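You operate a simulated robot arm through the tools that you are given. There is no shell and no other tool. Be economical: measure what you need, move in short steps, check, and stop when the job is done.

Carry out the task below with a simulated robot arm. There is one attempt and no reset: what you move stays moved.

## Task
Turn the wide die down, crimp the purple cable end and load it in the pull tester.
Fine: one stroke of the press; the end is clamped in the tester and holds 500 N; both levers end back.

Only the result counts: the job must be done as asked and must still hold three seconds after the hand-in. Knocking over, shifting, dropping, spilling or breaking anything else fails it.

## Robot
A 7-joint arm with a two-finger parallel gripper, fixed in place. Base frame: the origin is at the foot of the arm, x ahead of it, y to its left, z up; the work surface is at about z = 805. Units: mm, rad, N and s.
With the tool pointing down near the work surface it reaches from about 300 to 700 mm from the base axis. Its first joint turns from -1.152 to 1.152 rad. Payload 1.57 kg.
The TCP is the grasp point between the finger pads, 30 mm short of the fingertips. In the tool frame z runs along the fingers and y along their closing line. Largest opening 110 mm; finger width 24, thickness 12; the body of the gripper, 48 by 112 mm, starts 78 mm behind the TCP.
Orientation is told as [roll, pitch, yaw] about the base's x, y, z axes, in that order, counted from this pose: with the fingers straight down and closing along the base's y, the tool's x points along the base's -x, its y along +y and its z along -z.

## Interface
- The arm moves only by the tool servo_tool. Its argument "steps" is a list of rows, each a list of 3 entries, a list of its own where there are three numbers: the shift along the tool's x, y, z in mm, then the turn, a rotation vector about the tool's x, y, z in rad, then the finger opening in mm, from 0 to 110. In form: [[[tx, ty, tz], [wx, wy, wz], gripper], ...]. A call has 1 to 20 rows; each row shifts and turns the commanded pose from where the row before left it, along the tool's axes as they then stand. Rows are played at 5 a second. More than 50 mm and 0.15 rad between two rows, or a gripper value outside its range, and nothing of the call is played. Where a pose cannot be reached the arm comes as near as it can. A force on the tool above 90 N (or 10 N above the force at the start of the call, whichever is more), or a blocked arm, ends the call early, and 0.2 s more pass. Each finger travels about 108 mm/s and halts on what it meets, pressing with about 21 N; the grip force reading is that of the motor and also rises with nothing between the fingers. The clock runs only during rows and for 0.2 s after the last one: add rows that do not move to give the fingers time. The reply holds the time, the measured pose of the TCP, the force on the tool along the base axes, the opening and the grip force, in the units named above and with some noise.
- Cameras (640 x 400 px; columns grow to the right, rows downward): "scene" is fixed at [157.9, -387.8, 1402.4]; the picture's right is [0.83, -0.56, 0.00], its down [-0.33, -0.49, -0.80] and it looks along [0.45, 0.67, -0.59] (base axes); focal length 271 px, centre (320, 200). "wrist" rides on the gripper at [70, 16, -141] in the tool frame; the picture's right is [-0.23, 0.97, 0.00], its down [-0.86, -0.20, -0.48] and it looks along [-0.47, -0.11, 0.88] (tool axes); focal length 222 px, centre (320, 200).
- grab_frame(camera): a new picture of that camera. It takes no simulated time.
- locate(camera, pixels): for up to 12 pixels [column, row] of the newest picture of that camera ("zoom" is the newest enlarged one), the place [x, y, z] in the base frame of the surface seen there, good to about 2 mm. It takes no simulated time.
- inspect(camera, box): a new picture of the part [left, top, right, bottom] of that camera's present view, enlarged. It takes no simulated time.
- finish_job(): hands the job in; it is judged then, once.

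Work in short steps. Measure before you move; look again where a grasp or a placing could have gone wrong, and mend it. You have 80 turns and 34 pictures in all, those below and enlarged ones among them. Open the gripper and draw the arm clear of the work before you hand the job in, unless the task says otherwise; then end with one line.

The tools are called after "Call:" by a JSON object that holds its "name" and its "arguments". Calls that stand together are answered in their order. servo_tool: Moves the arm, as the interface text tells. Its arguments: {"type":"object","properties":{"steps":{"type":"array","items":{"type":"array"}}},"required":["steps"]} The other tools are called the same way: grab_frame (camera) takes a picture; locate (camera, pixels) gives the place of the surface under pixels of a picture; inspect (camera, box) takes an enlarged picture of a part of a camera's view; finish_job () hands the job in.

At the start:

```text
clock: 0.0
eef_pos: [430.3, 183.9, 1217.4]
tcp_rot: [0.001, 0.0, 0.001]
force: [-0.6, -0.3, 0.0]
opening: 109.8
grip_force: 0.1
```

scene: 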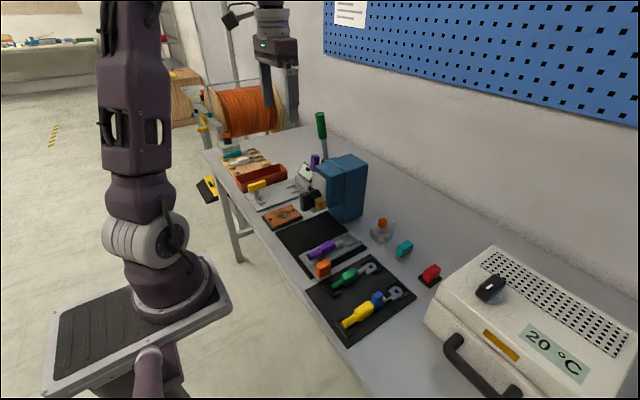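
wrist: 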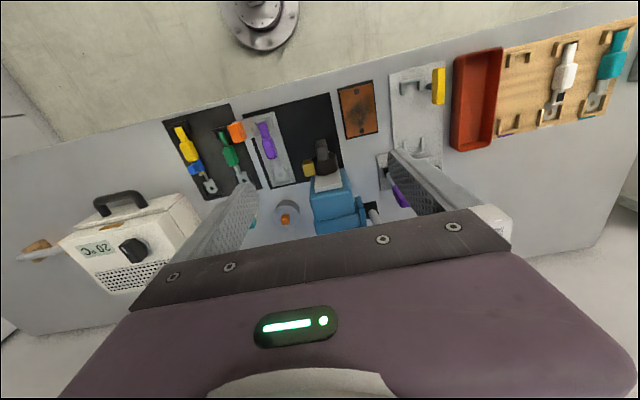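

The scene shows the press (blue, ~345,185), purple cable end (~322,248) and tester (~270,190). I enlarge these areas first.

Call:
{"name": "inspect", "arguments": {"camera": "scene", "box": [220, 100, 380, 200]}}

Call:
{"name": "inspect", "arguments": {"camera": "scene", "box": [260, 180, 452, 300]}}

Call:
{"name": "inspect", "arguments": {"camera": "wrist", "box": [200, 60, 456, 250]}}

```text
4.00 times, centred on (300, 150) of scene
```

zoom: 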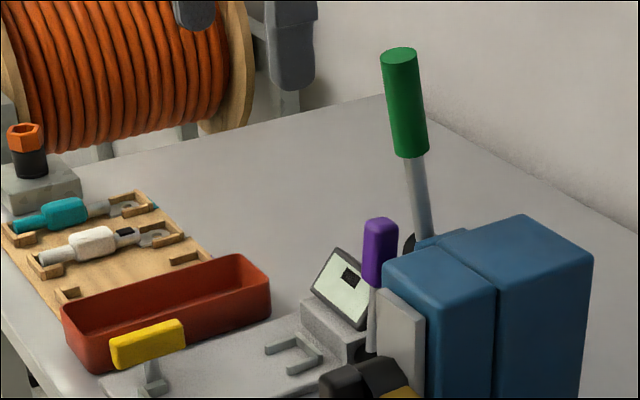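

```text
3.33 times, centred on (356, 240) of scene
```

zoom: 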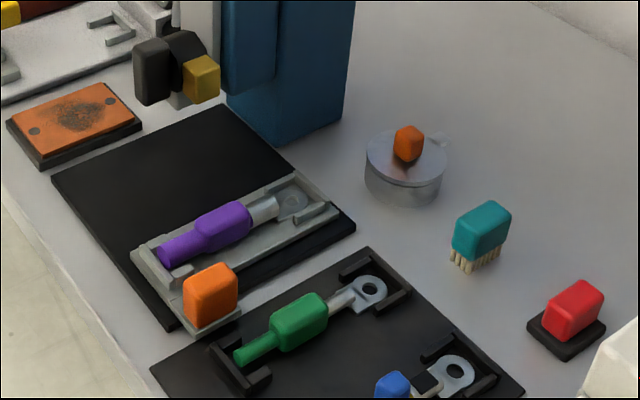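

```text
2.11 times, centred on (328, 155) of wrist
```

zoom: 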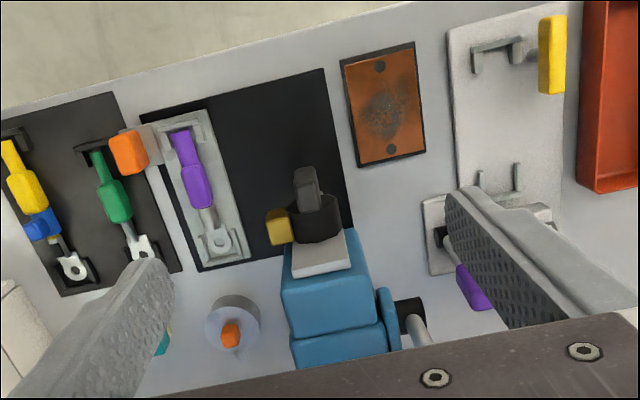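

I measure key points: sled, purple end, turret, tester parts, levers.

Call:
{"name": "locate", "arguments": {"camera": "zoom", "pixels": [[185, 145], [196, 180], [207, 222], [217, 240], [130, 152], [275, 227], [305, 185], [320, 205], [320, 255], [551, 60], [500, 50], [515, 170]]}}

Call:
{"name": "locate", "arguments": {"camera": "scene", "pixels": [[320, 125], [323, 153], [314, 161], [304, 173], [257, 186], [257, 198], [320, 203], [309, 197], [318, 180], [345, 165], [322, 268], [293, 187]]}}

```text
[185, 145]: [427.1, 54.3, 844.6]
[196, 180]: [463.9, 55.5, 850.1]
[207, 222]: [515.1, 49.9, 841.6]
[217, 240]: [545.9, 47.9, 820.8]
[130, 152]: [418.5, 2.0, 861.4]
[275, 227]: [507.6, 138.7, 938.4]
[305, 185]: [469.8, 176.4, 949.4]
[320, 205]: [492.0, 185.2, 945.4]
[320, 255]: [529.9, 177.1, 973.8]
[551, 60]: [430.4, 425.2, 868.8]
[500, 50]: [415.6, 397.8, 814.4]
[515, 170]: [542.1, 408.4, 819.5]
```

```text
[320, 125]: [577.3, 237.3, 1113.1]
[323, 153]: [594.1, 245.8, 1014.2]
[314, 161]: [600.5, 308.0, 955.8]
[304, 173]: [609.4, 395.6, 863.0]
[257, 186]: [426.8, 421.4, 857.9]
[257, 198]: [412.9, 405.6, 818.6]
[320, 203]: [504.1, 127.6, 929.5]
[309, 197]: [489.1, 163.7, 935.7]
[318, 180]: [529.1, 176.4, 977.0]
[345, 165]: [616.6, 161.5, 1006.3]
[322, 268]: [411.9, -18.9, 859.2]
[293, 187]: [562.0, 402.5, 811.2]
```

I move back and lower for a closer wrist look at the press front and the sled.

Call:
{"name": "servo_tool", "arguments": {"steps": [[[50, -15, 0], [0, 0, 0], 110], [[50, -15, 30], [0, 0, 0], 110], [[0, 0, 45], [0, 0, 0], 110], [[0, 0, 45], [0, 0, 0], 110], [[0, 0, 45], [0, 0, 0], 110], [[0, 0, 0], [0, 0, 0], 110]]}}

Call:
{"name": "grab_frame", "arguments": {"camera": "wrist"}}

```text
refused: row 1 steps farther than a row can; nothing moved
```

```text
28 pictures are left
```

wrist: 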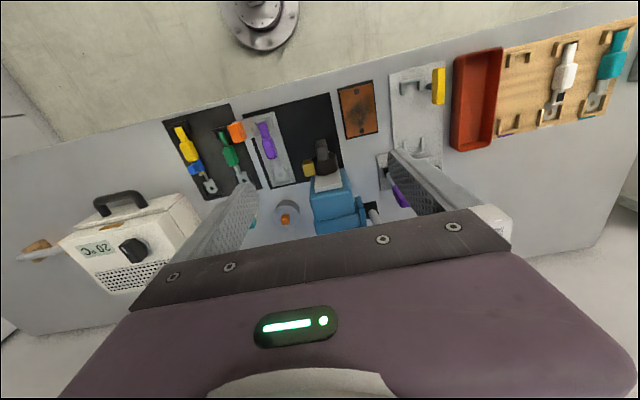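

The row was over 50 mm; I repeat with shorter rows.

Call:
{"name": "servo_tool", "arguments": {"steps": [[[45, -15, 0], [0, 0, 0], 110], [[45, -15, 0], [0, 0, 0], 110], [[0, 0, 48], [0, 0, 0], 110], [[0, 0, 48], [0, 0, 0], 110], [[0, 0, 48], [0, 0, 0], 110], [[0, 0, 48], [0, 0, 0], 110], [[0, 0, 0], [0, 0, 0], 110], [[0, 0, 0], [0, 0, 0], 110]]}}

Call:
{"name": "grab_frame", "arguments": {"camera": "wrist"}}

```text
clock: 1.8
eef_pos: [340.6, 154.0, 1026.7]
tcp_rot: [0.0, -0.001, -0.001]
force: [-0.5, 0.7, 0.4]
opening: 109.9
grip_force: 0.0
```

```text
27 pictures are left
```

wrist: 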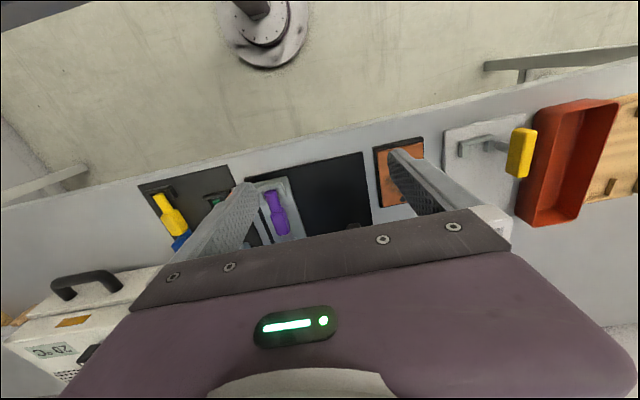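

The gripper hides the press here. I take a tight enlarged scene view of the turret, and of the tester.

Call:
{"name": "inspect", "arguments": {"camera": "scene", "box": [288, 160, 352, 220]}}

Call:
{"name": "inspect", "arguments": {"camera": "scene", "box": [235, 150, 331, 210]}}

```text
6.67 times, centred on (320, 190) of scene
```

zoom: 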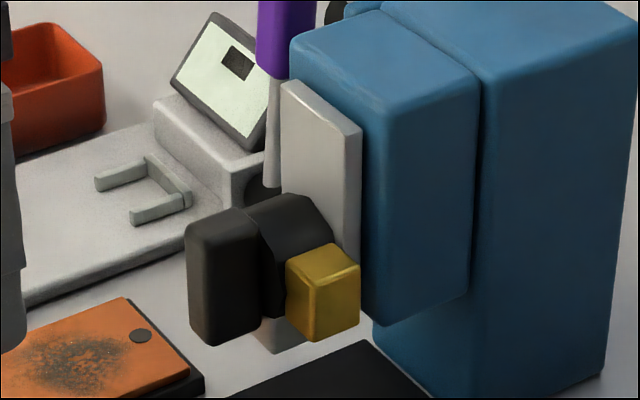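

```text
6.67 times, centred on (283, 180) of scene
```

zoom: 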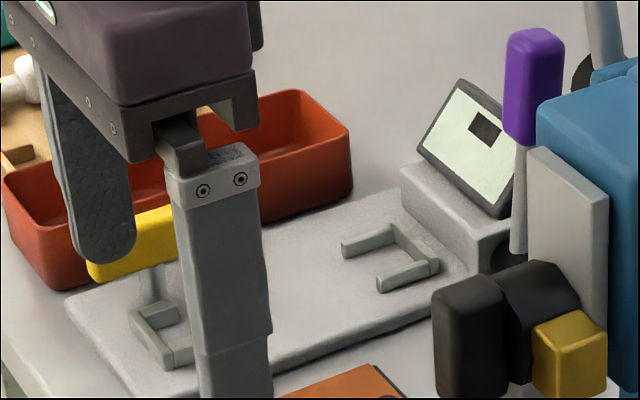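

The turret has a black grip paddle in front (225,275) and a gold block on its -y side; to see the dies from the front I move forward and pitch the fingers toward the press.

Call:
{"name": "servo_tool", "arguments": {"steps": [[[-40, 0, 0], [0, 0, 0], 80], [[0, 0, 0], [0, -0.145, 0], 80], [[0, 0, 0], [0, -0.145, 0], 80], [[0, 0, 0], [0, -0.145, 0], 80], [[0, 0, 0], [0, -0.145, 0], 80], [[0, 0, 0], [0, -0.145, 0], 80], [[0, 0, 0], [0, -0.145, 0], 80], [[0, 0, 0], [0, -0.145, 0], 80], [[0, 0, 0], [0, -0.145, 0], 80], [[0, 0, 0], [0, 0, 0], 80], [[0, 0, 0], [0, 0, 0], 80]]}}

Call:
{"name": "grab_frame", "arguments": {"camera": "wrist"}}

```text
clock: 4.2
eef_pos: [484.0, 206.6, 1052.0]
tcp_rot: [-0.054, -1.088, 0.027]
force: [0.0, 0.1, -0.4]
opening: 80.0
grip_force: 0.1
out of reach, approached as far as the arm can: row 4, 5, 6, 7, 8, 9
```

```text
24 pictures are left
```

wrist: 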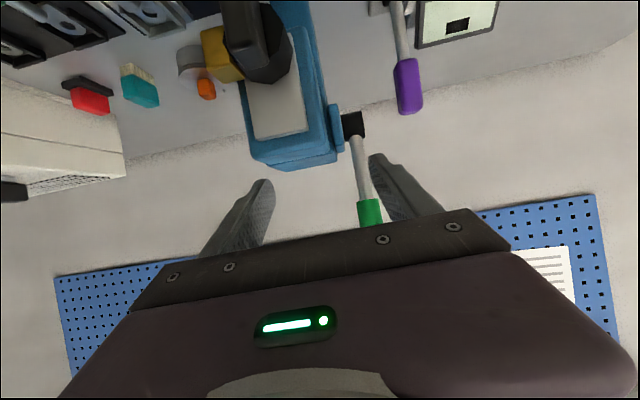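

The pitched pose is at the limit (TCP 484,207). The turret is visible at (250,45); I enlarge it.

Call:
{"name": "inspect", "arguments": {"camera": "wrist", "box": [170, 0, 330, 100]}}

Call:
{"name": "locate", "arguments": {"camera": "wrist", "pixels": [[212, 35], [240, 10], [262, 5], [260, 40], [278, 60], [285, 25], [235, 65], [270, 100], [207, 50], [227, 70]]}}

```text
4.00 times, centred on (250, 50) of wrist
```

zoom: 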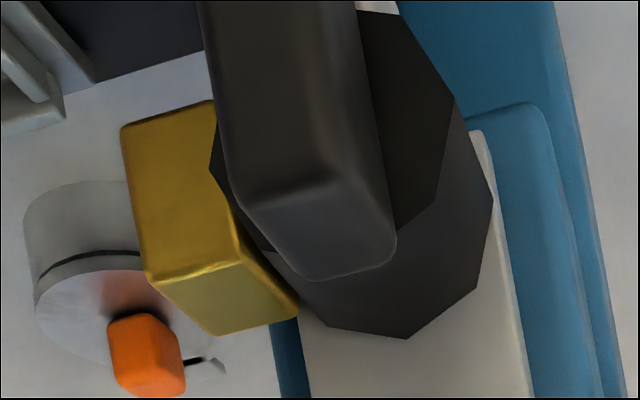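

```text
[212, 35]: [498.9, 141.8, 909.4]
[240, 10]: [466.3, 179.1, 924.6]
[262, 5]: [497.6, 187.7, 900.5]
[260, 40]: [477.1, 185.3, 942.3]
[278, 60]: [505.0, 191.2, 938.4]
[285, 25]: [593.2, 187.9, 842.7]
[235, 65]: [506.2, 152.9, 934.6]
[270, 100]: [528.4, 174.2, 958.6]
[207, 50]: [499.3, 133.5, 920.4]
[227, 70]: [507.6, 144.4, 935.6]
```

I undo the pitch in a few rows and check where the commanded pose goes.

Call:
{"name": "servo_tool", "arguments": {"steps": [[[0, 0, 0], [0, 0.145, 0], 80], [[0, 0, 0], [0, 0.145, 0], 80], [[0, 0, 0], [0, 0.145, 0], 80], [[0, 0, 0], [0, 0.145, 0], 80]]}}

```text
clock: 5.2
eef_pos: [483.1, 208.3, 1052.5]
tcp_rot: [-0.025, -0.511, -0.007]
force: [0.0, 0.0, 0.5]
opening: 80.1
grip_force: 0.0
```

The command follows the measured pose. I back off along the fingers and finish straightening, then go clear to the robot's side for an unobstructed scene view.

Call:
{"name": "servo_tool", "arguments": {"steps": [[[0, 0, -45], [0, 0, 0], 40], [[0, 0, -45], [0, 0, 0], 40], [[0, 0, 0], [0, 0.145, 0], 0], [[0, 0, 0], [0, 0.145, 0], 0], [[0, 0, 0], [0, 0.145, 0], 0], [[0, 0, 0], [0.025, 0.075, 0], 0], [[0, 40, 0], [0, 0, 0], 0], [[0, 40, 0], [0, 0, 0], 0], [[0, 0, 0], [0, 0, 0], 0]]}}

Call:
{"name": "inspect", "arguments": {"camera": "scene", "box": [296, 176, 344, 214]}}

```text
clock: 7.2
eef_pos: [440.4, 289.8, 1126.4]
tcp_rot: [-0.047, 0.001, -0.021]
force: [0.1, -0.3, -0.3]
opening: 0.1
grip_force: 20.6
```

```text
10.53 times, centred on (320, 195) of scene
```

zoom: 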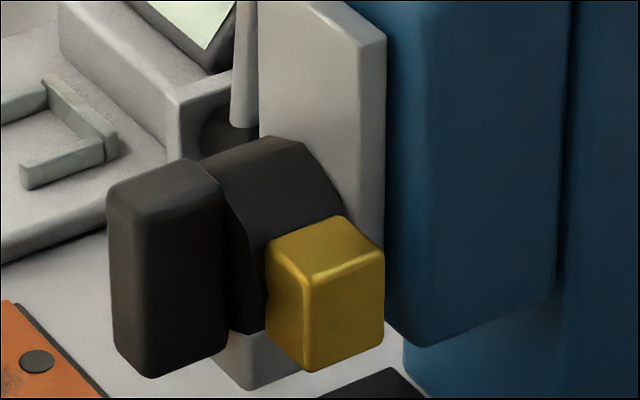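

Call:
{"name": "locate", "arguments": {"camera": "zoom", "pixels": [[115, 205], [210, 205], [160, 175], [125, 345], [215, 340], [165, 300], [240, 370], [295, 350], [310, 360], [275, 260], [330, 225], [375, 330]]}}

```text
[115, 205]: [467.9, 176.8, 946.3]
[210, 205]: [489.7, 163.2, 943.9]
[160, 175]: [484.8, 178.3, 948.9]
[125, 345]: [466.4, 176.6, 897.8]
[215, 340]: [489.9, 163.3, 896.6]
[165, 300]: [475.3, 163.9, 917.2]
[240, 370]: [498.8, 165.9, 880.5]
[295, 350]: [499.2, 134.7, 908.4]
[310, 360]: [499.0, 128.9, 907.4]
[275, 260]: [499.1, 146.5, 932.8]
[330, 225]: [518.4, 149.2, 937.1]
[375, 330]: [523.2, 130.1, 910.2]
```

Paddle spans x 465–491, y 163–185, z 892–950 (axis ≈ y174, z921); gold die (≈30 wide) on the -y side, narrower grey one down. I go down with closed fingers on the paddle's +y side.

Call:
{"name": "servo_tool", "arguments": {"steps": [[[0, 0, 0], [-0.047, 0, -0.021], 0], [[-17, -37, 0], [0, 0, 0], 0], [[-17, -37, 0], [0, 0, 0], 0], [[0, 0, 45], [0, 0, 0], 0], [[0, 0, 45], [0, 0, 0], 0], [[0, 0, 45], [0, 0, 0], 0], [[0, 0, 26], [0, 0, 0], 0], [[0, 0, 0], [0, 0, 0], 0]]}}

```text
clock: 9.0
eef_pos: [474.6, 214.9, 963.8]
tcp_rot: [-0.006, 0.002, 0.002]
force: [0.9, 1.2, 0.5]
opening: 0.0
grip_force: 20.9
```

Fingertips are at z≈934, y≈215, beside the paddle. I push it toward -y until y≈183.

Call:
{"name": "servo_tool", "arguments": {"steps": [[[0, -8, 0], [0, 0, 0], 0], [[0, -6, 0], [0, 0, 0], 0], [[0, -6, 0], [0, 0, 0], 0], [[0, -6, 0], [0, 0, 0], 0], [[0, -6, 0], [0, 0, 0], 0], [[0, 0, 0], [0, 0, 0], 0]]}}

Call:
{"name": "inspect", "arguments": {"camera": "scene", "box": [288, 160, 352, 220]}}

```text
clock: 10.4
eef_pos: [475.8, 183.0, 965.4]
tcp_rot: [-0.004, 0.001, 0.0]
force: [-0.1, 1.4, 1.8]
opening: 0.0
grip_force: 20.6
```

```text
6.67 times, centred on (320, 190) of scene
```

zoom: 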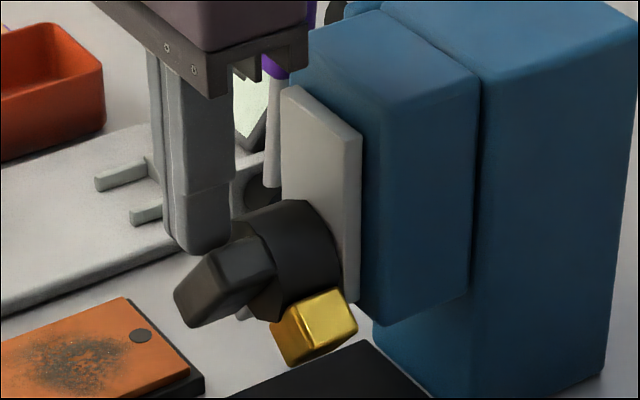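

The turret turned about 55°. I lift, move above the raised paddle end (y≈152) and press down to tip z≈932.

Call:
{"name": "servo_tool", "arguments": {"steps": [[[0, 6, -20], [0, 0, 0], 0], [[0, 0, -15], [0, 0, 0], 0], [[0, -37, 0], [0, 0, 0], 0], [[0, 0, 15], [0, 0, 0], 0], [[0, 0, 10], [0, 0, 0], 0], [[0, 0, 6], [0, 0, 0], 0], [[0, 0, 6], [0, 0, 0], 0], [[0, 0, 0], [0, 0, 0], 0]]}}

Call:
{"name": "inspect", "arguments": {"camera": "scene", "box": [288, 160, 352, 220]}}

```text
clock: 12.2
eef_pos: [476.0, 151.3, 964.3]
tcp_rot: [-0.004, 0.001, 0.001]
force: [2.1, -1.6, 4.1]
opening: 0.2
grip_force: 21.0
```

```text
6.67 times, centred on (320, 190) of scene
```

zoom: 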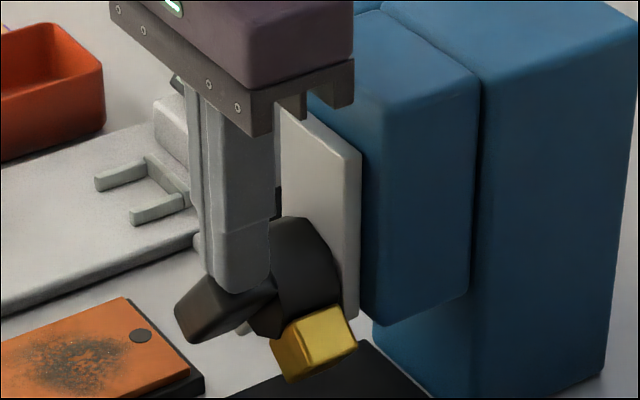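

The paddle isn't yet horizontal; I press further in small steps and watch the force.

Call:
{"name": "servo_tool", "arguments": {"steps": [[[0, 0, 3], [0, 0, 0], 0], [[0, 0, 3], [0, 0, 0], 0], [[0, 0, 0], [0, 0, 0], 0]]}}

Call:
{"name": "inspect", "arguments": {"camera": "scene", "box": [288, 160, 352, 220]}}

```text
clock: 13.0
eef_pos: [475.9, 152.2, 957.8]
tcp_rot: [-0.003, -0.002, 0.0]
force: [0.8, -2.8, 6.4]
opening: 0.0
grip_force: 21.1
```

```text
6.67 times, centred on (320, 190) of scene
```

zoom: 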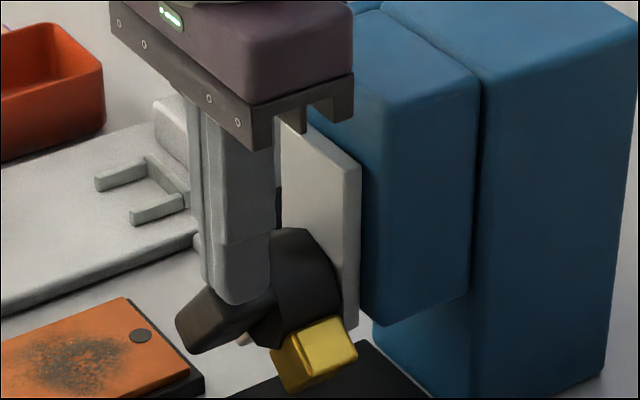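

The turret plate itself is sliding down (its top edge moved from row 140 to 160) instead of the die turning, so I back off and look at the whole scene.

Call:
{"name": "servo_tool", "arguments": {"steps": [[[0, 0, -10], [0, 0, 0], 0], [[0, 0, -30], [0, 0, 0], 0], [[0, 0, -45], [0, 0, 0], 0], [[0, 0, -45], [0, 0, 0], 0], [[40, 0, -10], [0, 0, 0], 0], [[0, 0, 0], [0, 0, 0], 0]]}}

Call:
{"name": "inspect", "arguments": {"camera": "scene", "box": [272, 100, 368, 220]}}

```text
clock: 14.4
eef_pos: [435.1, 152.4, 1097.7]
tcp_rot: [-0.003, 0.0, 0.001]
force: [0.4, -0.2, -0.5]
opening: 0.0
grip_force: 20.9
```

```text
3.33 times, centred on (320, 160) of scene
```

zoom: 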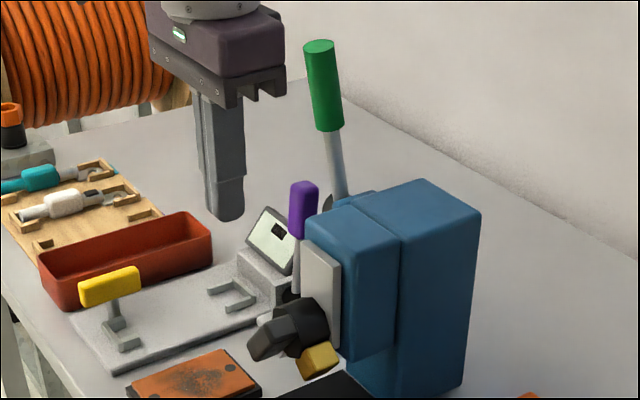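

The ram sprang back up. I measure the present paddle and die attitude.

Call:
{"name": "inspect", "arguments": {"camera": "scene", "box": [296, 176, 344, 214]}}

Call:
{"name": "locate", "arguments": {"camera": "zoom", "pixels": [[105, 255], [130, 290], [190, 275], [150, 330], [260, 325], [300, 350], [310, 370], [370, 350], [230, 310], [150, 240]]}}

```text
10.53 times, centred on (320, 195) of scene
```

zoom: 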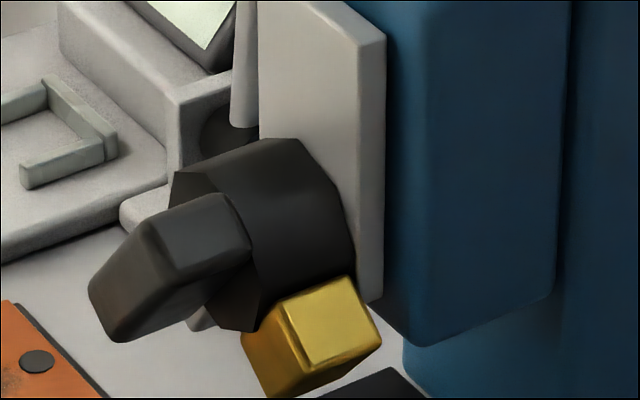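

```text
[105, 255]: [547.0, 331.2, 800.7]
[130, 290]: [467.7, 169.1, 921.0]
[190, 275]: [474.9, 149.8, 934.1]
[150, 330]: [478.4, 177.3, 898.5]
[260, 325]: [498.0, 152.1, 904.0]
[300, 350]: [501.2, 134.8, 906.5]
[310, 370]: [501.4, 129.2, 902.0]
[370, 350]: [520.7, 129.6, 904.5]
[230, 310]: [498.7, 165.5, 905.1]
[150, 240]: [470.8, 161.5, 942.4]
```

Paddle is at ~55°, turret too stiff for the vertical push. I'll instead push the gold die sideways with the closed fingertips rolled ~0.7 rad (coming from -y), which puts no down-force on the ram; first move to the -y side and roll.

Call:
{"name": "servo_tool", "arguments": {"steps": [[[-24, -35, 0], [0, 0, 0], 0], [[-25, -35, 0], [0, 0, 0], 0], [[-25, -10, 0], [0, 0, 0], 0], [[0, 0, 0], [-0.14, 0, 0], 0], [[0, 0, 0], [-0.14, 0, 0], 0], [[0, 0, 0], [-0.14, 0, 0], 0], [[0, 0, 0], [-0.14, 0, 0], 0], [[0, 0, 0], [-0.14, 0, 0], 0], [[0, 0, 0], [0, 0, 0], 0]]}}

```text
clock: 16.4
eef_pos: [509.4, 73.6, 1098.4]
tcp_rot: [0.7, 0.0, 0.001]
force: [-0.4, 0.2, -0.2]
opening: 0.0
grip_force: 21.5
```

Rolled pose reached. I descend straight to z≈938 at y≈74.

Call:
{"name": "servo_tool", "arguments": {"steps": [[[0, -25.8, 30.6], [0, 0, 0], 0], [[0, -25.8, 30.6], [0, 0, 0], 0], [[0, -25.8, 30.6], [0, 0, 0], 0], [[0, -25.8, 30.6], [0, 0, 0], 0], [[0, 0, 0], [0, 0, 0], 0]]}}

Call:
{"name": "inspect", "arguments": {"camera": "scene", "box": [280, 150, 376, 220]}}

```text
clock: 17.6
eef_pos: [510.1, 72.6, 935.9]
tcp_rot: [0.698, 0.0, 0.0]
force: [0.0, 0.6, 0.9]
opening: 0.0
grip_force: 21.0
```

```text
5.71 times, centred on (328, 185) of scene
```

zoom: 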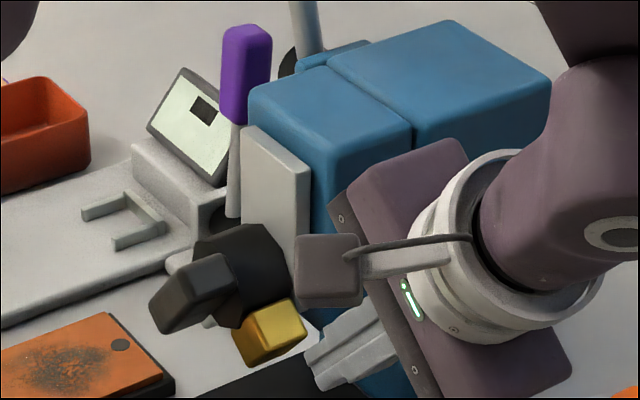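

Fingertips face the gold die. I shift x by -3 and push along an arc about the turret axis, ending with the die face at y≈159.

Call:
{"name": "servo_tool", "arguments": {"steps": [[[3, 7, 17], [0, 0, 0], 0], [[0, 7, 17], [0, 0, 0], 0], [[0, 1.6, 8.2], [0, 0, 0], 0], [[0, 0, 8.5], [0, 0, 0], 0], [[0, 1.8, 8], [0, 0, 0], 0], [[0, 3.4, 6.8], [0, 0, 0], 0], [[0, 0, 0], [0, 0, 0], 0]]}}

Call:
{"name": "inspect", "arguments": {"camera": "scene", "box": [280, 150, 376, 220]}}

```text
clock: 19.2
eef_pos: [506.8, 129.6, 900.2]
tcp_rot: [0.697, 0.0, 0.0]
force: [-0.5, -1.5, -2.1]
opening: 0.0
grip_force: 20.9
```

```text
5.71 times, centred on (328, 185) of scene
```

zoom: 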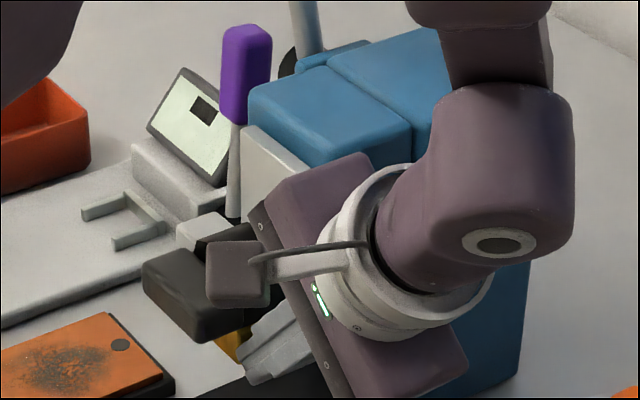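

The paddle looks horizontal and gold down. I retract along the fingers, rise, unroll, and check.

Call:
{"name": "servo_tool", "arguments": {"steps": [[[0, -4, -30], [0, 0, 0], 0], [[0, 0, -45], [0, 0, 0], 0], [[0, 25.8, -30.6], [0, 0, 0], 0], [[0, 25.8, -30.6], [0, 0, 0], 0], [[25, -20, 0], [0.14, 0, 0], 0], [[25, -20, 0], [0.14, 0, 0], 0], [[25, -20, 0], [0.14, 0, 0], 0], [[20, 0, 0], [0.14, 0, 0], 0], [[0, 0, 0], [0.14, 0, 0], 40], [[0, 0, 0], [0, 0, 0], 60]]}}

Call:
{"name": "inspect", "arguments": {"camera": "scene", "box": [296, 176, 344, 214]}}

```text
clock: 21.4
eef_pos: [411.4, 29.8, 1004.0]
tcp_rot: [-0.005, 0.0, 0.001]
force: [0.3, -0.9, 0.4]
opening: 59.8
grip_force: 0.1
```

```text
10.53 times, centred on (320, 195) of scene
```

zoom: 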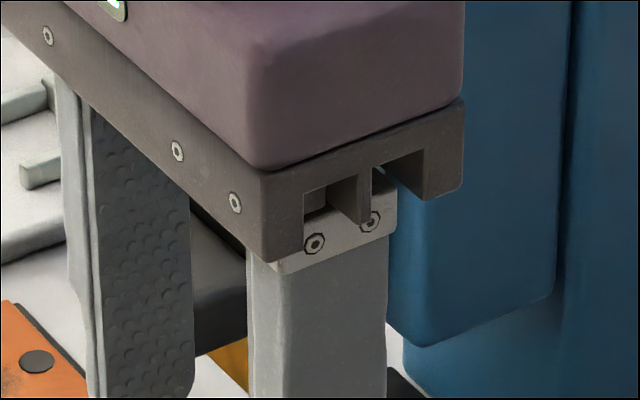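

The gripper blocks the scene view; a wrist picture from here shows both knob and turret.

Call:
{"name": "grab_frame", "arguments": {"camera": "wrist"}}

```text
13 pictures are left
```

wrist: 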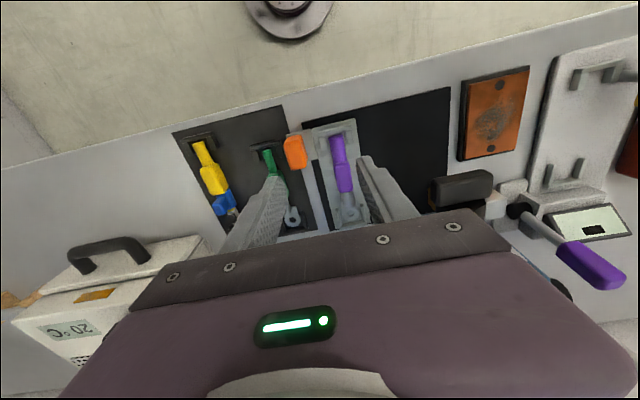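

Call:
{"name": "locate", "arguments": {"camera": "wrist", "pixels": [[288, 150], [301, 152], [295, 140], [297, 164], [435, 188], [488, 182], [435, 200], [488, 195], [310, 130], [350, 122], [455, 90], [338, 165]]}}

```text
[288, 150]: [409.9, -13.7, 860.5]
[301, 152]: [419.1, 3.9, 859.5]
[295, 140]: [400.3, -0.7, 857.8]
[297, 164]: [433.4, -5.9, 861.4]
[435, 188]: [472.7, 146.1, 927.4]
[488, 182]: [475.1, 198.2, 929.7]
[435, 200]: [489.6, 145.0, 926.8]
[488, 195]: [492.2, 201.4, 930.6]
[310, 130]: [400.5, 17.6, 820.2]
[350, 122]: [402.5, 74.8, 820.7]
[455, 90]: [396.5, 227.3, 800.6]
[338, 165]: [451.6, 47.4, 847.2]
```

Die is turned (paddle level: z 927/930 at both ends). The knob is at x 400–433, y −15…+6, top 861. I check the clearance to the green cable beside it.

Call:
{"name": "locate", "arguments": {"camera": "wrist", "pixels": [[263, 152], [268, 155], [274, 158], [275, 172], [332, 150], [345, 150], [318, 160], [355, 140]]}}

```text
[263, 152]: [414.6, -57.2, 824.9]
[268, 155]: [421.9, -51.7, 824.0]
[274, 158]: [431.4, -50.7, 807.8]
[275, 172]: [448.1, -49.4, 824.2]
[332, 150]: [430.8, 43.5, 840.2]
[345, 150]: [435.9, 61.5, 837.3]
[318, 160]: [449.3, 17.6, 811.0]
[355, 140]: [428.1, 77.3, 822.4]
```

Clear on both sides with a 40 mm opening. I go over the knob and descend.

Call:
{"name": "servo_tool", "arguments": {"steps": [[[-6, -34, 0], [0, 0, 0], 42], [[0, 0, 45], [0, 0, 0], 42], [[0, 0, 45], [0, 0, 0], 42], [[0, 0, 40], [0, 0, 0], 42], [[0, 0, 12], [0, 0, 0], 42], [[0, 0, 0], [0, 0, 0], 42], [[0, 0, 0], [0, 0, 0], 15], [[0, 0, 0], [0, 0, 0], 15], [[0, 0, 0], [0, 0, 0], 15]]}}

```text
clock: 23.4
eef_pos: [417.3, -6.2, 861.6]
tcp_rot: [-0.001, 0.0, 0.0]
force: [0.3, -1.4, -18.9]
opening: 24.1
grip_force: 35.5
```

Knob gripped (24 mm). I slide the sled toward +y stepwise.

Call:
{"name": "servo_tool", "arguments": {"steps": [[[0, 10, 0], [0, 0, 0], 15], [[0, 15, 0], [0, 0, 0], 15], [[0, 15, 0], [0, 0, 0], 15], [[0, 15, 0], [0, 0, 0], 15], [[0, 15, 0], [0, 0, 0], 15], [[0, 15, 0], [0, 0, 0], 15], [[0, 15, 0], [0, 0, 0], 15], [[0, 0, 0], [0, 0, 0], 15]]}}

```text
clock: 25.2
eef_pos: [417.2, 94.2, 863.0]
tcp_rot: [-0.001, 0.0, 0.001]
force: [5.2, -0.4, -12.2]
opening: 23.6
grip_force: 36.2
```

100 mm travelled freely; I continue in small steps toward the stop.

Call:
{"name": "servo_tool", "arguments": {"steps": [[[0, 8, 0], [0, 0, 0], 15], [[0, 8, 0], [0, 0, 0], 15], [[0, 4, 0], [0, 0, 0], 15], [[0, 3, 0], [0, 0, 0], 15], [[0, 0, 0], [0, 0, 0], 15]]}}

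Call:
{"name": "grab_frame", "arguments": {"camera": "wrist"}}

```text
clock: 26.4
eef_pos: [417.7, 117.1, 862.5]
tcp_rot: [-0.003, -0.003, -0.002]
force: [6.0, -8.5, 7.9]
opening: 23.6
grip_force: 36.1
```

```text
12 pictures are left
```

wrist: 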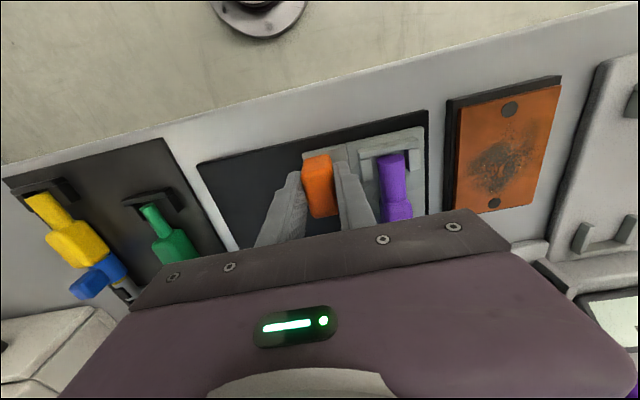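

A y-force of −8.5 N suggests the stop is near; I measure the cable and sled edges and push a bit more.

Call:
{"name": "locate", "arguments": {"camera": "wrist", "pixels": [[392, 165], [395, 190], [423, 140], [429, 125], [345, 155], [318, 180], [397, 207]]}}

Call:
{"name": "servo_tool", "arguments": {"steps": [[[0, 2, 0], [0, 0, 0], 15], [[0, 2, 0], [0, 0, 0], 15], [[0, 0, 0], [0, 0, 0], 15]]}}

```text
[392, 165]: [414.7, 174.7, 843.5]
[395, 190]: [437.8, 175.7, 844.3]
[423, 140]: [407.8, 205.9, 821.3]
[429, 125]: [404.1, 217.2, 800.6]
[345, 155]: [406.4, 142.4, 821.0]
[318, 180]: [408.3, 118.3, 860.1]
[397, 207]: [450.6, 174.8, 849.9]
```

```text
clock: 27.2
eef_pos: [417.6, 117.2, 862.5]
tcp_rot: [-0.007, 0.0, -0.006]
force: [9.4, -47.2, 26.1]
opening: 24.0
grip_force: 36.3
```

Sled sits on its stop with the cable at y≈175 under the die. I relieve, release, rise, and look at the press lever.

Call:
{"name": "servo_tool", "arguments": {"steps": [[[0, -4, 0], [0, 0, 0], 15], [[0, 0, 0], [0, 0, 0], 40], [[0, 0, 0], [0, 0, 0], 40], [[0, 0, -45], [0, 0, 0], 40], [[0, 0, -45], [0, 0, 0], 40], [[0, -45, -20], [0, 0, 0], 40], [[0, -45, -20], [0, 0, 0], 40], [[0, 0, -45], [0, 0, 0], 40], [[0, 0, 0], [0, 0, 0], 40]]}}

Call:
{"name": "inspect", "arguments": {"camera": "scene", "box": [282, 104, 378, 214]}}

```text
clock: 29.2
eef_pos: [417.9, 27.8, 1037.4]
tcp_rot: [-0.001, 0.0, 0.0]
force: [0.5, -0.4, 0.0]
opening: 39.9
grip_force: 0.0
```

```text
3.64 times, centred on (330, 159) of scene
```

zoom: 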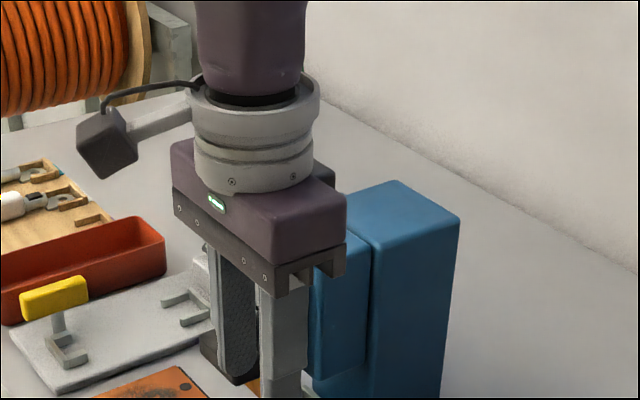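

The arm blocks that view. I rise and move over the lever/tester area for a wrist picture.

Call:
{"name": "servo_tool", "arguments": {"steps": [[[0, 0, -49], [0, 0, 0], 40], [[0, 0, -49], [0, 0, 0], 40], [[0, 0, -49], [0, 0, 0], 40], [[0, 0, -49], [0, 0, 0], 40], [[-20, 45, 0], [0, 0, 0], 40], [[-20, 45, 0], [0, 0, 0], 40], [[-20, 45, 0], [0, 0, 0], 40], [[-20, 45, 0], [0, 0, 0], 40], [[-20, 45, 0], [0, 0, 0], 40], [[-20, 45, 0], [0, 0, 0], 40], [[-15, 20, 0], [0, 0, 0], 40], [[0, 0, 0], [0, 0, 0], 40]]}}

Call:
{"name": "grab_frame", "arguments": {"camera": "wrist"}}

```text
clock: 31.8
eef_pos: [501.1, 274.4, 1210.0]
tcp_rot: [-0.002, 0.0, 0.0]
force: [-0.2, -0.4, -0.1]
opening: 40.1
grip_force: 0.1
out of reach, approached as far as the arm can: row 9, 10, 11
```

```text
10 pictures are left
```

wrist: 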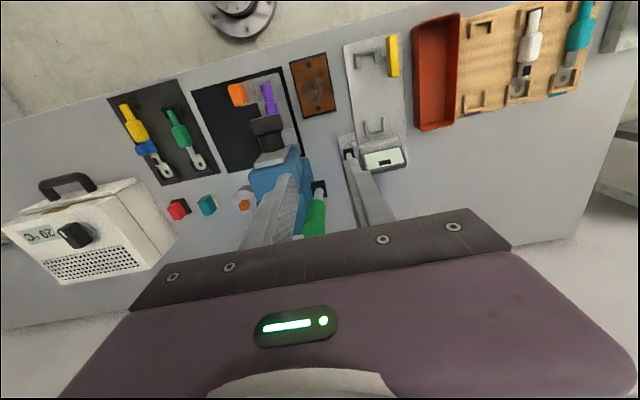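

I measure the press lever's pivot and handle and the tester details here.

Call:
{"name": "locate", "arguments": {"camera": "wrist", "pixels": [[318, 188], [323, 186], [316, 205], [314, 225], [320, 212], [348, 155], [365, 62], [392, 55], [372, 125], [383, 158], [300, 185], [311, 192]]}}

Call:
{"name": "locate", "arguments": {"camera": "scene", "pixels": [[320, 116], [317, 120], [325, 120], [322, 136], [325, 150], [323, 160], [324, 146], [314, 157], [313, 167], [315, 172]]}}

```text
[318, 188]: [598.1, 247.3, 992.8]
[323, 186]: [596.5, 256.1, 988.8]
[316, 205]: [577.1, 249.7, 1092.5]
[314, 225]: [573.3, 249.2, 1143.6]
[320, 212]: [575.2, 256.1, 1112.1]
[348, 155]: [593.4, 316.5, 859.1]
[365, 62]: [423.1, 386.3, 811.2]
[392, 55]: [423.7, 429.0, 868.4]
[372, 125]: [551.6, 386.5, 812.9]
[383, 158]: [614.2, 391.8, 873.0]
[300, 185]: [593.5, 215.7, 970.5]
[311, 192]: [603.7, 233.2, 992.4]
```

```text
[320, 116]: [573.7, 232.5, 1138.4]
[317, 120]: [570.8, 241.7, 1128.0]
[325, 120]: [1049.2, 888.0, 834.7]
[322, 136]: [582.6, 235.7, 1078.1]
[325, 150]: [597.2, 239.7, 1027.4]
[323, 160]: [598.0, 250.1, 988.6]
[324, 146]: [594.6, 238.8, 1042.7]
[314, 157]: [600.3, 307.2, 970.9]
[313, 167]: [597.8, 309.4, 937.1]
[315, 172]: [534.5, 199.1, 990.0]
```

The lever leans forward on pivot ≈(600,248,985), handle z≈1070–1145, so it is pulled toward -x. I'll hook it with the rear finger at full opening, yawed 90°; first yaw, lower on the +y side.

Call:
{"name": "servo_tool", "arguments": {"steps": [[[10, 8, 0], [0, 0, -0.143], 110], [[10, 10, 0], [0, 0, -0.143], 110], [[0, 0, 0], [0, 0, -0.143], 110], [[0, 0, 0], [0, 0, -0.143], 110], [[0, 0, 0], [0, 0, -0.143], 110], [[0, 0, 0], [0, 0, -0.143], 110], [[0, 0, 0], [0, 0, -0.143], 110], [[0, 0, 0], [0, 0, -0.143], 110], [[0, 0, 0], [0, 0, -0.143], 110], [[0, 0, 0], [0, 0, -0.143], 110], [[0, 0, 0], [0, 0, -0.141], 110], [[0, 0, 0], [0, 0, 0], 110]]}}

```text
clock: 34.4
eef_pos: [479.7, 289.7, 1211.0]
tcp_rot: [-0.001, 0.002, 1.573]
force: [0.0, -0.3, -0.6]
opening: 109.7
grip_force: 0.1
```

Yaw done (tool x = −y, tool y = −x). I descend to z≈1110 on the +y side at y≈310, then extend to x≈552.

Call:
{"name": "servo_tool", "arguments": {"steps": [[[-12, 0, 48], [0, 0, 0], 110], [[-12, 0, 48], [0, 0, 0], 110], [[0, -24, 6], [0, 0, 0], 110], [[0, -24, 0], [0, 0, 0], 110], [[0, -24, 0], [0, 0, 0], 110], [[0, 0, 0], [0, 0, 0], 110]]}}

```text
clock: 35.8
eef_pos: [552.3, 313.2, 1107.3]
tcp_rot: [-0.001, 0.003, 1.57]
force: [1.0, 0.2, 0.2]
opening: 110.0
grip_force: 0.0
```

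Reachable. I slide in −y so the lever enters between the fingers.

Call:
{"name": "servo_tool", "arguments": {"steps": [[[16, 0, 0], [0, 0, 0], 110], [[16, 0, 0], [0, 0, 0], 110], [[16, 0, 0], [0, 0, 0], 110], [[15, 0, 0], [0, 0, 0], 110], [[0, 0, 0], [0, 0, 0], 110]]}}

Call:
{"name": "grab_frame", "arguments": {"camera": "scene"}}

```text
clock: 37.0
eef_pos: [553.2, 250.0, 1108.9]
tcp_rot: [-0.001, 0.001, 1.571]
force: [0.1, -0.3, 0.2]
opening: 109.7
grip_force: 0.0
```

```text
9 pictures are left
```

scene: 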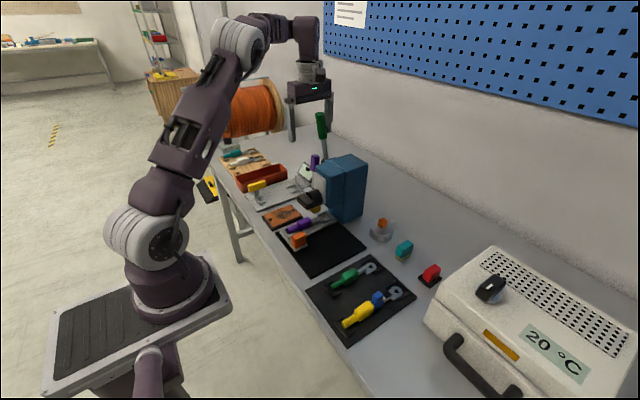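

Lever is between the fingers. I start pulling on an arc about the pivot, up to ~40°, watching the force.

Call:
{"name": "servo_tool", "arguments": {"steps": [[[0, 14.8, -3], [0, 0, 0], 110], [[0, 8.7, -0.5], [0, 0, 0], 110], [[0, 8.7, -0.5], [0, 0, 0], 110], [[0, 8.2, 3], [0, 0, 0], 110], [[0, 8.3, 3], [0, 0, 0], 110], [[0, 7.7, 4], [0, 0, 0], 110], [[0, 7.8, 4], [0, 0, 0], 110], [[0, 0, 0], [0, 0, 0], 110]]}}

Call:
{"name": "inspect", "arguments": {"camera": "scene", "box": [272, 90, 384, 230]}}

```text
clock: 38.8
eef_pos: [488.6, 251.0, 1098.3]
tcp_rot: [-0.001, 0.001, 1.571]
force: [1.3, -1.0, 0.4]
opening: 110.0
grip_force: 0.1
```

```text
2.86 times, centred on (328, 160) of scene
```

zoom: 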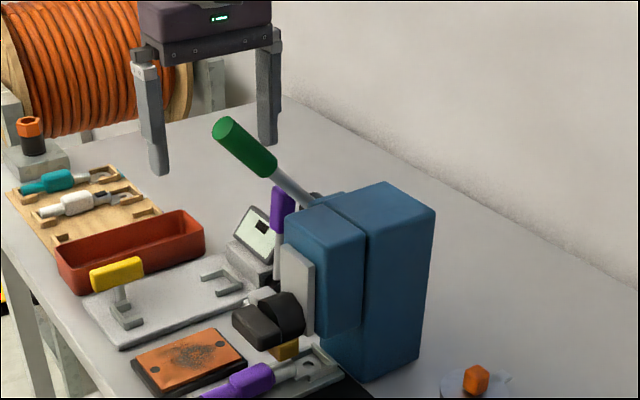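

The lever moved forward; I measure its present angle.

Call:
{"name": "locate", "arguments": {"camera": "zoom", "pixels": [[225, 125], [245, 142], [268, 165], [290, 185], [305, 198], [258, 165]]}}

```text
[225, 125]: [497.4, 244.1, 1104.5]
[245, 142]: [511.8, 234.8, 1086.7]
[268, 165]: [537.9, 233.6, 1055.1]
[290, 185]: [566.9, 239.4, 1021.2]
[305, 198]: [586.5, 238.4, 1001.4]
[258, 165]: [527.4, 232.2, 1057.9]
```

Lever is at ~41°, as planned. I continue the arc to ~70°.

Call:
{"name": "servo_tool", "arguments": {"steps": [[[0, 6.8, 5.3], [0, 0, 0], 110], [[0, 6.7, 5.5], [0, 0, 0], 110], [[0, 5.8, 6.6], [0, 0, 0], 110], [[0, 5.7, 6.9], [0, 0, 0], 110], [[0, 4.5, 7.5], [0, 0, 0], 110], [[0, 4.5, 7.5], [0, 0, 0], 110], [[0, 0, 0], [0, 0, 0], 110]]}}

```text
clock: 40.4
eef_pos: [453.5, 249.4, 1057.4]
tcp_rot: [-0.001, 0.001, 1.571]
force: [-0.2, 2.0, 3.0]
opening: 109.4
grip_force: 0.2
```

Still light force; I go on in 5° rows until a stop is felt.

Call:
{"name": "servo_tool", "arguments": {"steps": [[[0, 2.8, 7.2], [0, 0, 0], 110], [[0, 2.7, 7.2], [0, 0, 0], 110], [[0, 0, 0], [0, 0, 0], 110]]}}

Call:
{"name": "inspect", "arguments": {"camera": "scene", "box": [272, 120, 368, 230]}}

```text
clock: 41.0
eef_pos: [455.2, 250.7, 1054.5]
tcp_rot: [-0.027, -0.007, 1.568]
force: [-4.4, -3.7, 23.0]
opening: 105.9
grip_force: 0.0
stopped in row 2: the force on the tool passed its limit (the readings are from after the stop); the commanded pose is now the measured one
```

```text
3.64 times, centred on (320, 175) of scene
```

zoom: 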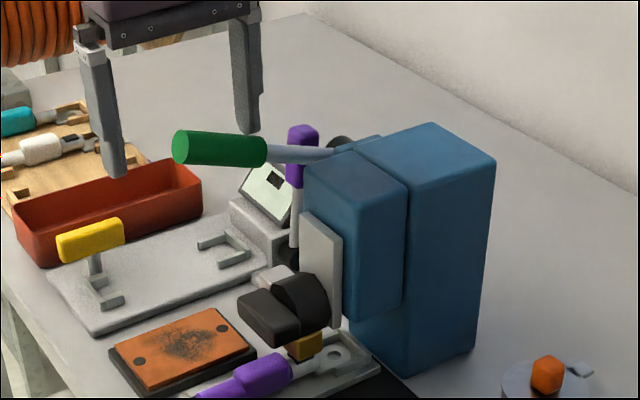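

Force rose past the limit at ~70°. I measure lever angle and the gap of gold die to ferrule.

Call:
{"name": "locate", "arguments": {"camera": "zoom", "pixels": [[190, 145], [225, 145], [255, 148], [280, 152], [320, 155], [290, 355], [310, 350], [300, 362], [285, 330], [250, 300], [335, 352], [255, 370]]}}

```text
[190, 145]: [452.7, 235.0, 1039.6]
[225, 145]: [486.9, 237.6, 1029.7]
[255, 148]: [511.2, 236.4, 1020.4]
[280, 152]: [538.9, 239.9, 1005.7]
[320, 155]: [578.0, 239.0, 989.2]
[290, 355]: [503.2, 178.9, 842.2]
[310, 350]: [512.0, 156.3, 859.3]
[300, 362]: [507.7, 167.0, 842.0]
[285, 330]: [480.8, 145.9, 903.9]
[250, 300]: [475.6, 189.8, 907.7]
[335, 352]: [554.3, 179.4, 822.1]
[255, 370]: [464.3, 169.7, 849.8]
```

Lever at ~68°, die essentially at the ferrule: crimp resistance. I slide the fingertip outward along the handle (to r≈150) for more leverage, keeping contact.

Call:
{"name": "servo_tool", "arguments": {"steps": [[[0, 11, -4.4], [0, 0, 0], 110], [[0, 11, -4.4], [0, 0, 0], 110], [[0, 11, -4.4], [0, 0, 0], 110], [[0, 9, -3.6], [0, 0, 0], 110], [[0, 0, 0], [0, 0, 0], 110]]}}

```text
clock: 42.2
eef_pos: [413.7, 251.3, 1069.7]
tcp_rot: [-0.026, -0.005, 1.57]
force: [20.7, -1.4, 12.6]
opening: 110.2
grip_force: 0.2
```

Now I press down on the arc in small rows.

Call:
{"name": "servo_tool", "arguments": {"steps": [[[0, 2.3, 5.4], [0, 0, 0], 110], [[0, 2.3, 5.4], [0, 0, 0], 110], [[0, 2.2, 5.4], [0, 0, 0], 110], [[0, 1.6, 5.6], [0, 0, 0], 110], [[0, 1.6, 5.6], [0, 0, 0], 110], [[0, 1.6, 5.6], [0, 0, 0], 110], [[0, 0, 0], [0, 0, 0], 110]]}}

```text
clock: 42.8
eef_pos: [414.9, 250.9, 1067.5]
tcp_rot: [-0.047, -0.011, 1.568]
force: [-4.4, -10.4, 31.1]
opening: 107.8
grip_force: 0.1
stopped in row 2: the force on the tool passed its limit (the readings are from after the stop); the commanded pose is now the measured one
```

Hard stop again with little motion; I look closely at the die/ferrule to tell whether this is the bottom of the stroke.

Call:
{"name": "inspect", "arguments": {"camera": "scene", "box": [300, 186, 348, 226]}}

Call:
{"name": "locate", "arguments": {"camera": "zoom", "pixels": [[100, 150], [120, 200], [170, 250], [200, 270], [150, 330]]}}

```text
10.00 times, centred on (324, 206) of scene
```

zoom: 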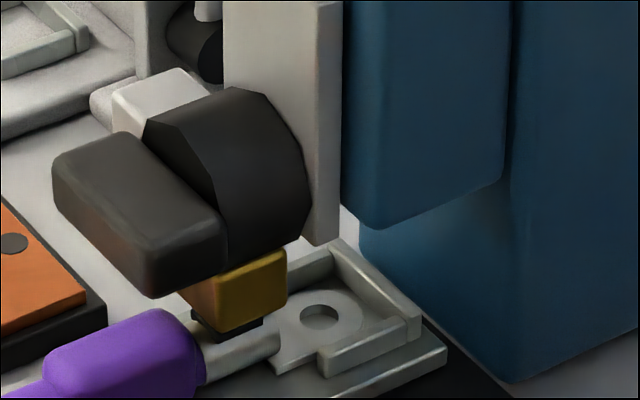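

```text
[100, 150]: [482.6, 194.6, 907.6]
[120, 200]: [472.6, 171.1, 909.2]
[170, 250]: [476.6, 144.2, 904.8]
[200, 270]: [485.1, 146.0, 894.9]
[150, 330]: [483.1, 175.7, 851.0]
```

Die touches the ferrule. I press once more in gentle single steps to make sure the lever is at its end stop.

Call:
{"name": "servo_tool", "arguments": {"steps": [[[0, 0, 3], [0, 0, 0], 110], [[0, 0, 0], [0, 0, 0], 110], [[0, 0, 2], [0, 0, 0], 110], [[0, 0, 0], [0, 0, 0], 110], [[0, 0, 0], [0, 0, 0], 110]]}}

```text
clock: 43.6
eef_pos: [416.1, 251.2, 1066.6]
tcp_rot: [-0.058, -0.015, 1.567]
force: [-7.5, -7.6, 29.1]
opening: 105.3
grip_force: 0.1
stopped in row 4: the force on the tool passed its limit (the readings are from after the stop); the commanded pose is now the measured one
```

Rigid end stop: the stroke is done. I lift off, yaw back to 0 and will grip the handle along y to swing it back.

Call:
{"name": "servo_tool", "arguments": {"steps": [[[0, 0, -40], [0.058, 0, 0], 110], [[0, 0, -40], [0, 0, 0], 80], [[0, 0, 0], [0, 0, 0.143], 70], [[0, 0, 0], [0, 0, 0.143], 60], [[0, 0, 0], [0, 0, 0.143], 60], [[0, 0, 0], [0, 0, 0.143], 60], [[0, 0, 0], [0, 0, 0.143], 60], [[0, 0, 0], [0, 0, 0.143], 60], [[0, 0, 0], [0, 0, 0.143], 60], [[0, 0, 0], [0, 0, 0.143], 60], [[0, 0, 0], [0, 0, 0.143], 60], [[0, 0, 0], [0, 0, 0.143], 60], [[0, 0, 0], [0, 0, 0.138], 60], [[0, 0, 0], [0, 0, 0], 60]]}}

```text
clock: 46.6
eef_pos: [410.4, 251.5, 1145.1]
tcp_rot: [0.013, -0.111, -0.001]
force: [0.2, -0.4, 0.4]
opening: 59.9
grip_force: 0.1
```

I level the tool, move over the handle and take a wrist picture.

Call:
{"name": "servo_tool", "arguments": {"steps": [[[0, 0, 0], [0.013, 0.111, 0], 60], [[-45, 0, 0], [0, 0, 0], 60], [[-40, -3, 10], [0, 0, 0], 60], [[0, 0, 0], [0, 0, 0], 60]]}}

Call:
{"name": "grab_frame", "arguments": {"camera": "wrist"}}

```text
clock: 47.6
eef_pos: [494.4, 248.1, 1133.4]
tcp_rot: [0.001, 0.0, 0.0]
force: [0.3, -0.1, 0.4]
opening: 59.9
grip_force: 0.0
```

```text
5 pictures are left
```

wrist: 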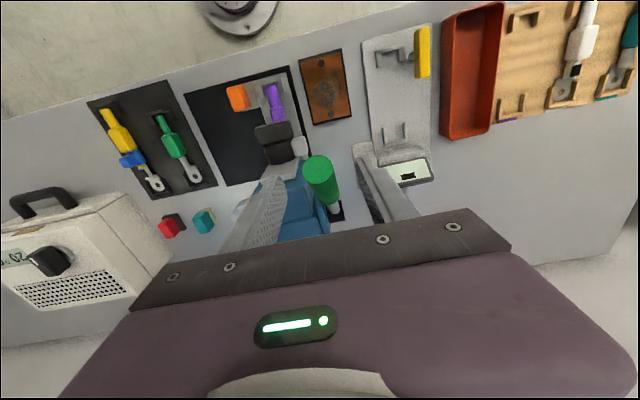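

I measure the handle and paddle, and tester features, from this picture.

Call:
{"name": "locate", "arguments": {"camera": "wrist", "pixels": [[316, 165], [320, 185], [326, 200], [334, 208], [270, 128], [290, 128], [300, 145], [274, 95], [277, 112], [338, 215], [305, 170], [330, 170]]}}

Call:
{"name": "locate", "arguments": {"camera": "wrist", "pixels": [[422, 40], [420, 70], [412, 55], [375, 60], [393, 58], [382, 48], [388, 128], [405, 130], [383, 138], [410, 165], [360, 150], [367, 30]]}}

```text
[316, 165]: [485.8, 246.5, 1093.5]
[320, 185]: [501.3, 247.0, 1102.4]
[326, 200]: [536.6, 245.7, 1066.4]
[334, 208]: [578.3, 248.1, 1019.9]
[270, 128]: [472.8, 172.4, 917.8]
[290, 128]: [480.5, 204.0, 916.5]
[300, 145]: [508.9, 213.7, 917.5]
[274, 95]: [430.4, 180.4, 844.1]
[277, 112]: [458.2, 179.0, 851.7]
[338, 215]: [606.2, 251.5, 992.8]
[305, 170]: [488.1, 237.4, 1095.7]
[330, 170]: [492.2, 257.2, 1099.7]
```

```text
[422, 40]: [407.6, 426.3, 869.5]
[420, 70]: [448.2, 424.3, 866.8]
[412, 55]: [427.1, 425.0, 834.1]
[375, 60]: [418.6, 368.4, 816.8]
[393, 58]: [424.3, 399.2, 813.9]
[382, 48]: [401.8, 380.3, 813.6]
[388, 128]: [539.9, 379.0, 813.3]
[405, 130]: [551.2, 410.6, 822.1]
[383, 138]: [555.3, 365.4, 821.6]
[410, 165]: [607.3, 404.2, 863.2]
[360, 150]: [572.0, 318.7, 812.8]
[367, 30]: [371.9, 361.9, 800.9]
```

The lever is springing back by itself (now ~45°, ram rising). I go in front of it with closed fingers and help it back to the upright stop.

Call:
{"name": "servo_tool", "arguments": {"steps": [[[20, 0, -20], [0, 0, 0], 60], [[40, 0, 0], [0, 0, 0], 30], [[20, 0, 0], [0, 0, 0], 0], [[0, 0, 40], [0, 0, 0], 0], [[0, 0, 8], [0, 0, 0], 0], [[0, 0, 0], [0, 0, 0], 0]]}}

Call:
{"name": "servo_tool", "arguments": {"steps": [[[-20, 0, 0], [0, 0, 0], 0], [[-15, 0, 0], [0, 0, 0], 0], [[-15, 0, 0], [0, 0, 0], 0], [[-15, 0, 0], [0, 0, 0], 0], [[-15, 0, 0], [0, 0, 0], 0], [[-15, 0, 0], [0, 0, 0], 0], [[-15, 0, 0], [0, 0, 0], 0], [[-10, 0, 0], [0, 0, 0], 0], [[-10, 0, 0], [0, 0, 0], 0], [[0, 0, 0], [0, 0, 0], 0]]}}

```text
clock: 49.0
eef_pos: [415.3, 248.5, 1105.7]
tcp_rot: [0.001, 0.001, 0.001]
force: [0.2, -0.3, -0.2]
opening: 0.0
grip_force: 21.1
```

```text
clock: 50.5
eef_pos: [510.1, 246.9, 1115.1]
tcp_rot: [0.002, -0.006, 0.004]
force: [-15.2, -7.1, 28.6]
opening: 0.2
grip_force: 21.6
stopped in row 7: the force on the tool passed its limit (the readings are from after the stop); the commanded pose is now the measured one
```

The finger seems to have ridden onto the handle instead (force up 28 N). I back off and look.

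Call:
{"name": "servo_tool", "arguments": {"steps": [[[0, 0, -25], [0, 0, 0], 0], [[30, 0, 0], [0, 0, 0], 30], [[40, 0, 0], [0, 0, 0], 60], [[0, 0, 0], [0, 0, 0], 60]]}}

Call:
{"name": "inspect", "arguments": {"camera": "scene", "box": [262, 100, 358, 230]}}

```text
clock: 51.5
eef_pos: [441.7, 248.5, 1136.3]
tcp_rot: [0.004, -0.006, 0.001]
force: [-0.6, 0.1, 0.3]
opening: 59.8
grip_force: 0.0
```

```text
3.08 times, centred on (310, 165) of scene
```

zoom: 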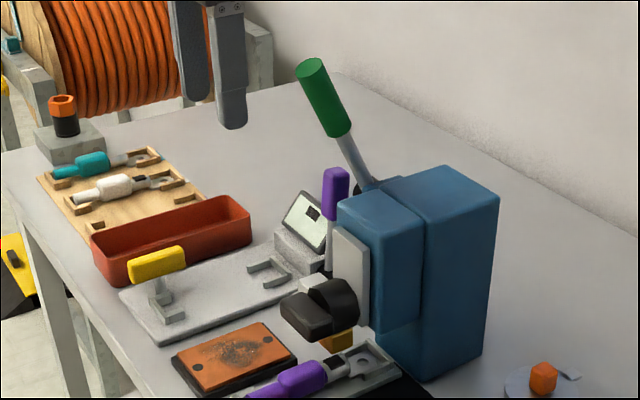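

The ferrule now shows the dark crimp band (335,360), and the lever is rising (~25°). I measure the lever.

Call:
{"name": "locate", "arguments": {"camera": "zoom", "pixels": [[310, 70], [320, 95], [338, 128], [350, 150], [362, 175], [335, 362], [310, 375], [330, 268], [170, 262], [330, 185]]}}

```text
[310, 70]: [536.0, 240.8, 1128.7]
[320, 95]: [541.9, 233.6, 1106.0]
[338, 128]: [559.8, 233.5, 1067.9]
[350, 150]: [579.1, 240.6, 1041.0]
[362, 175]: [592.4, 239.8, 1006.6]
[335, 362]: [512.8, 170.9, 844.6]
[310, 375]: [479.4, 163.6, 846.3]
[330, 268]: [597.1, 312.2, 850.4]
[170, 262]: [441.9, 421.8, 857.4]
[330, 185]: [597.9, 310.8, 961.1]
```

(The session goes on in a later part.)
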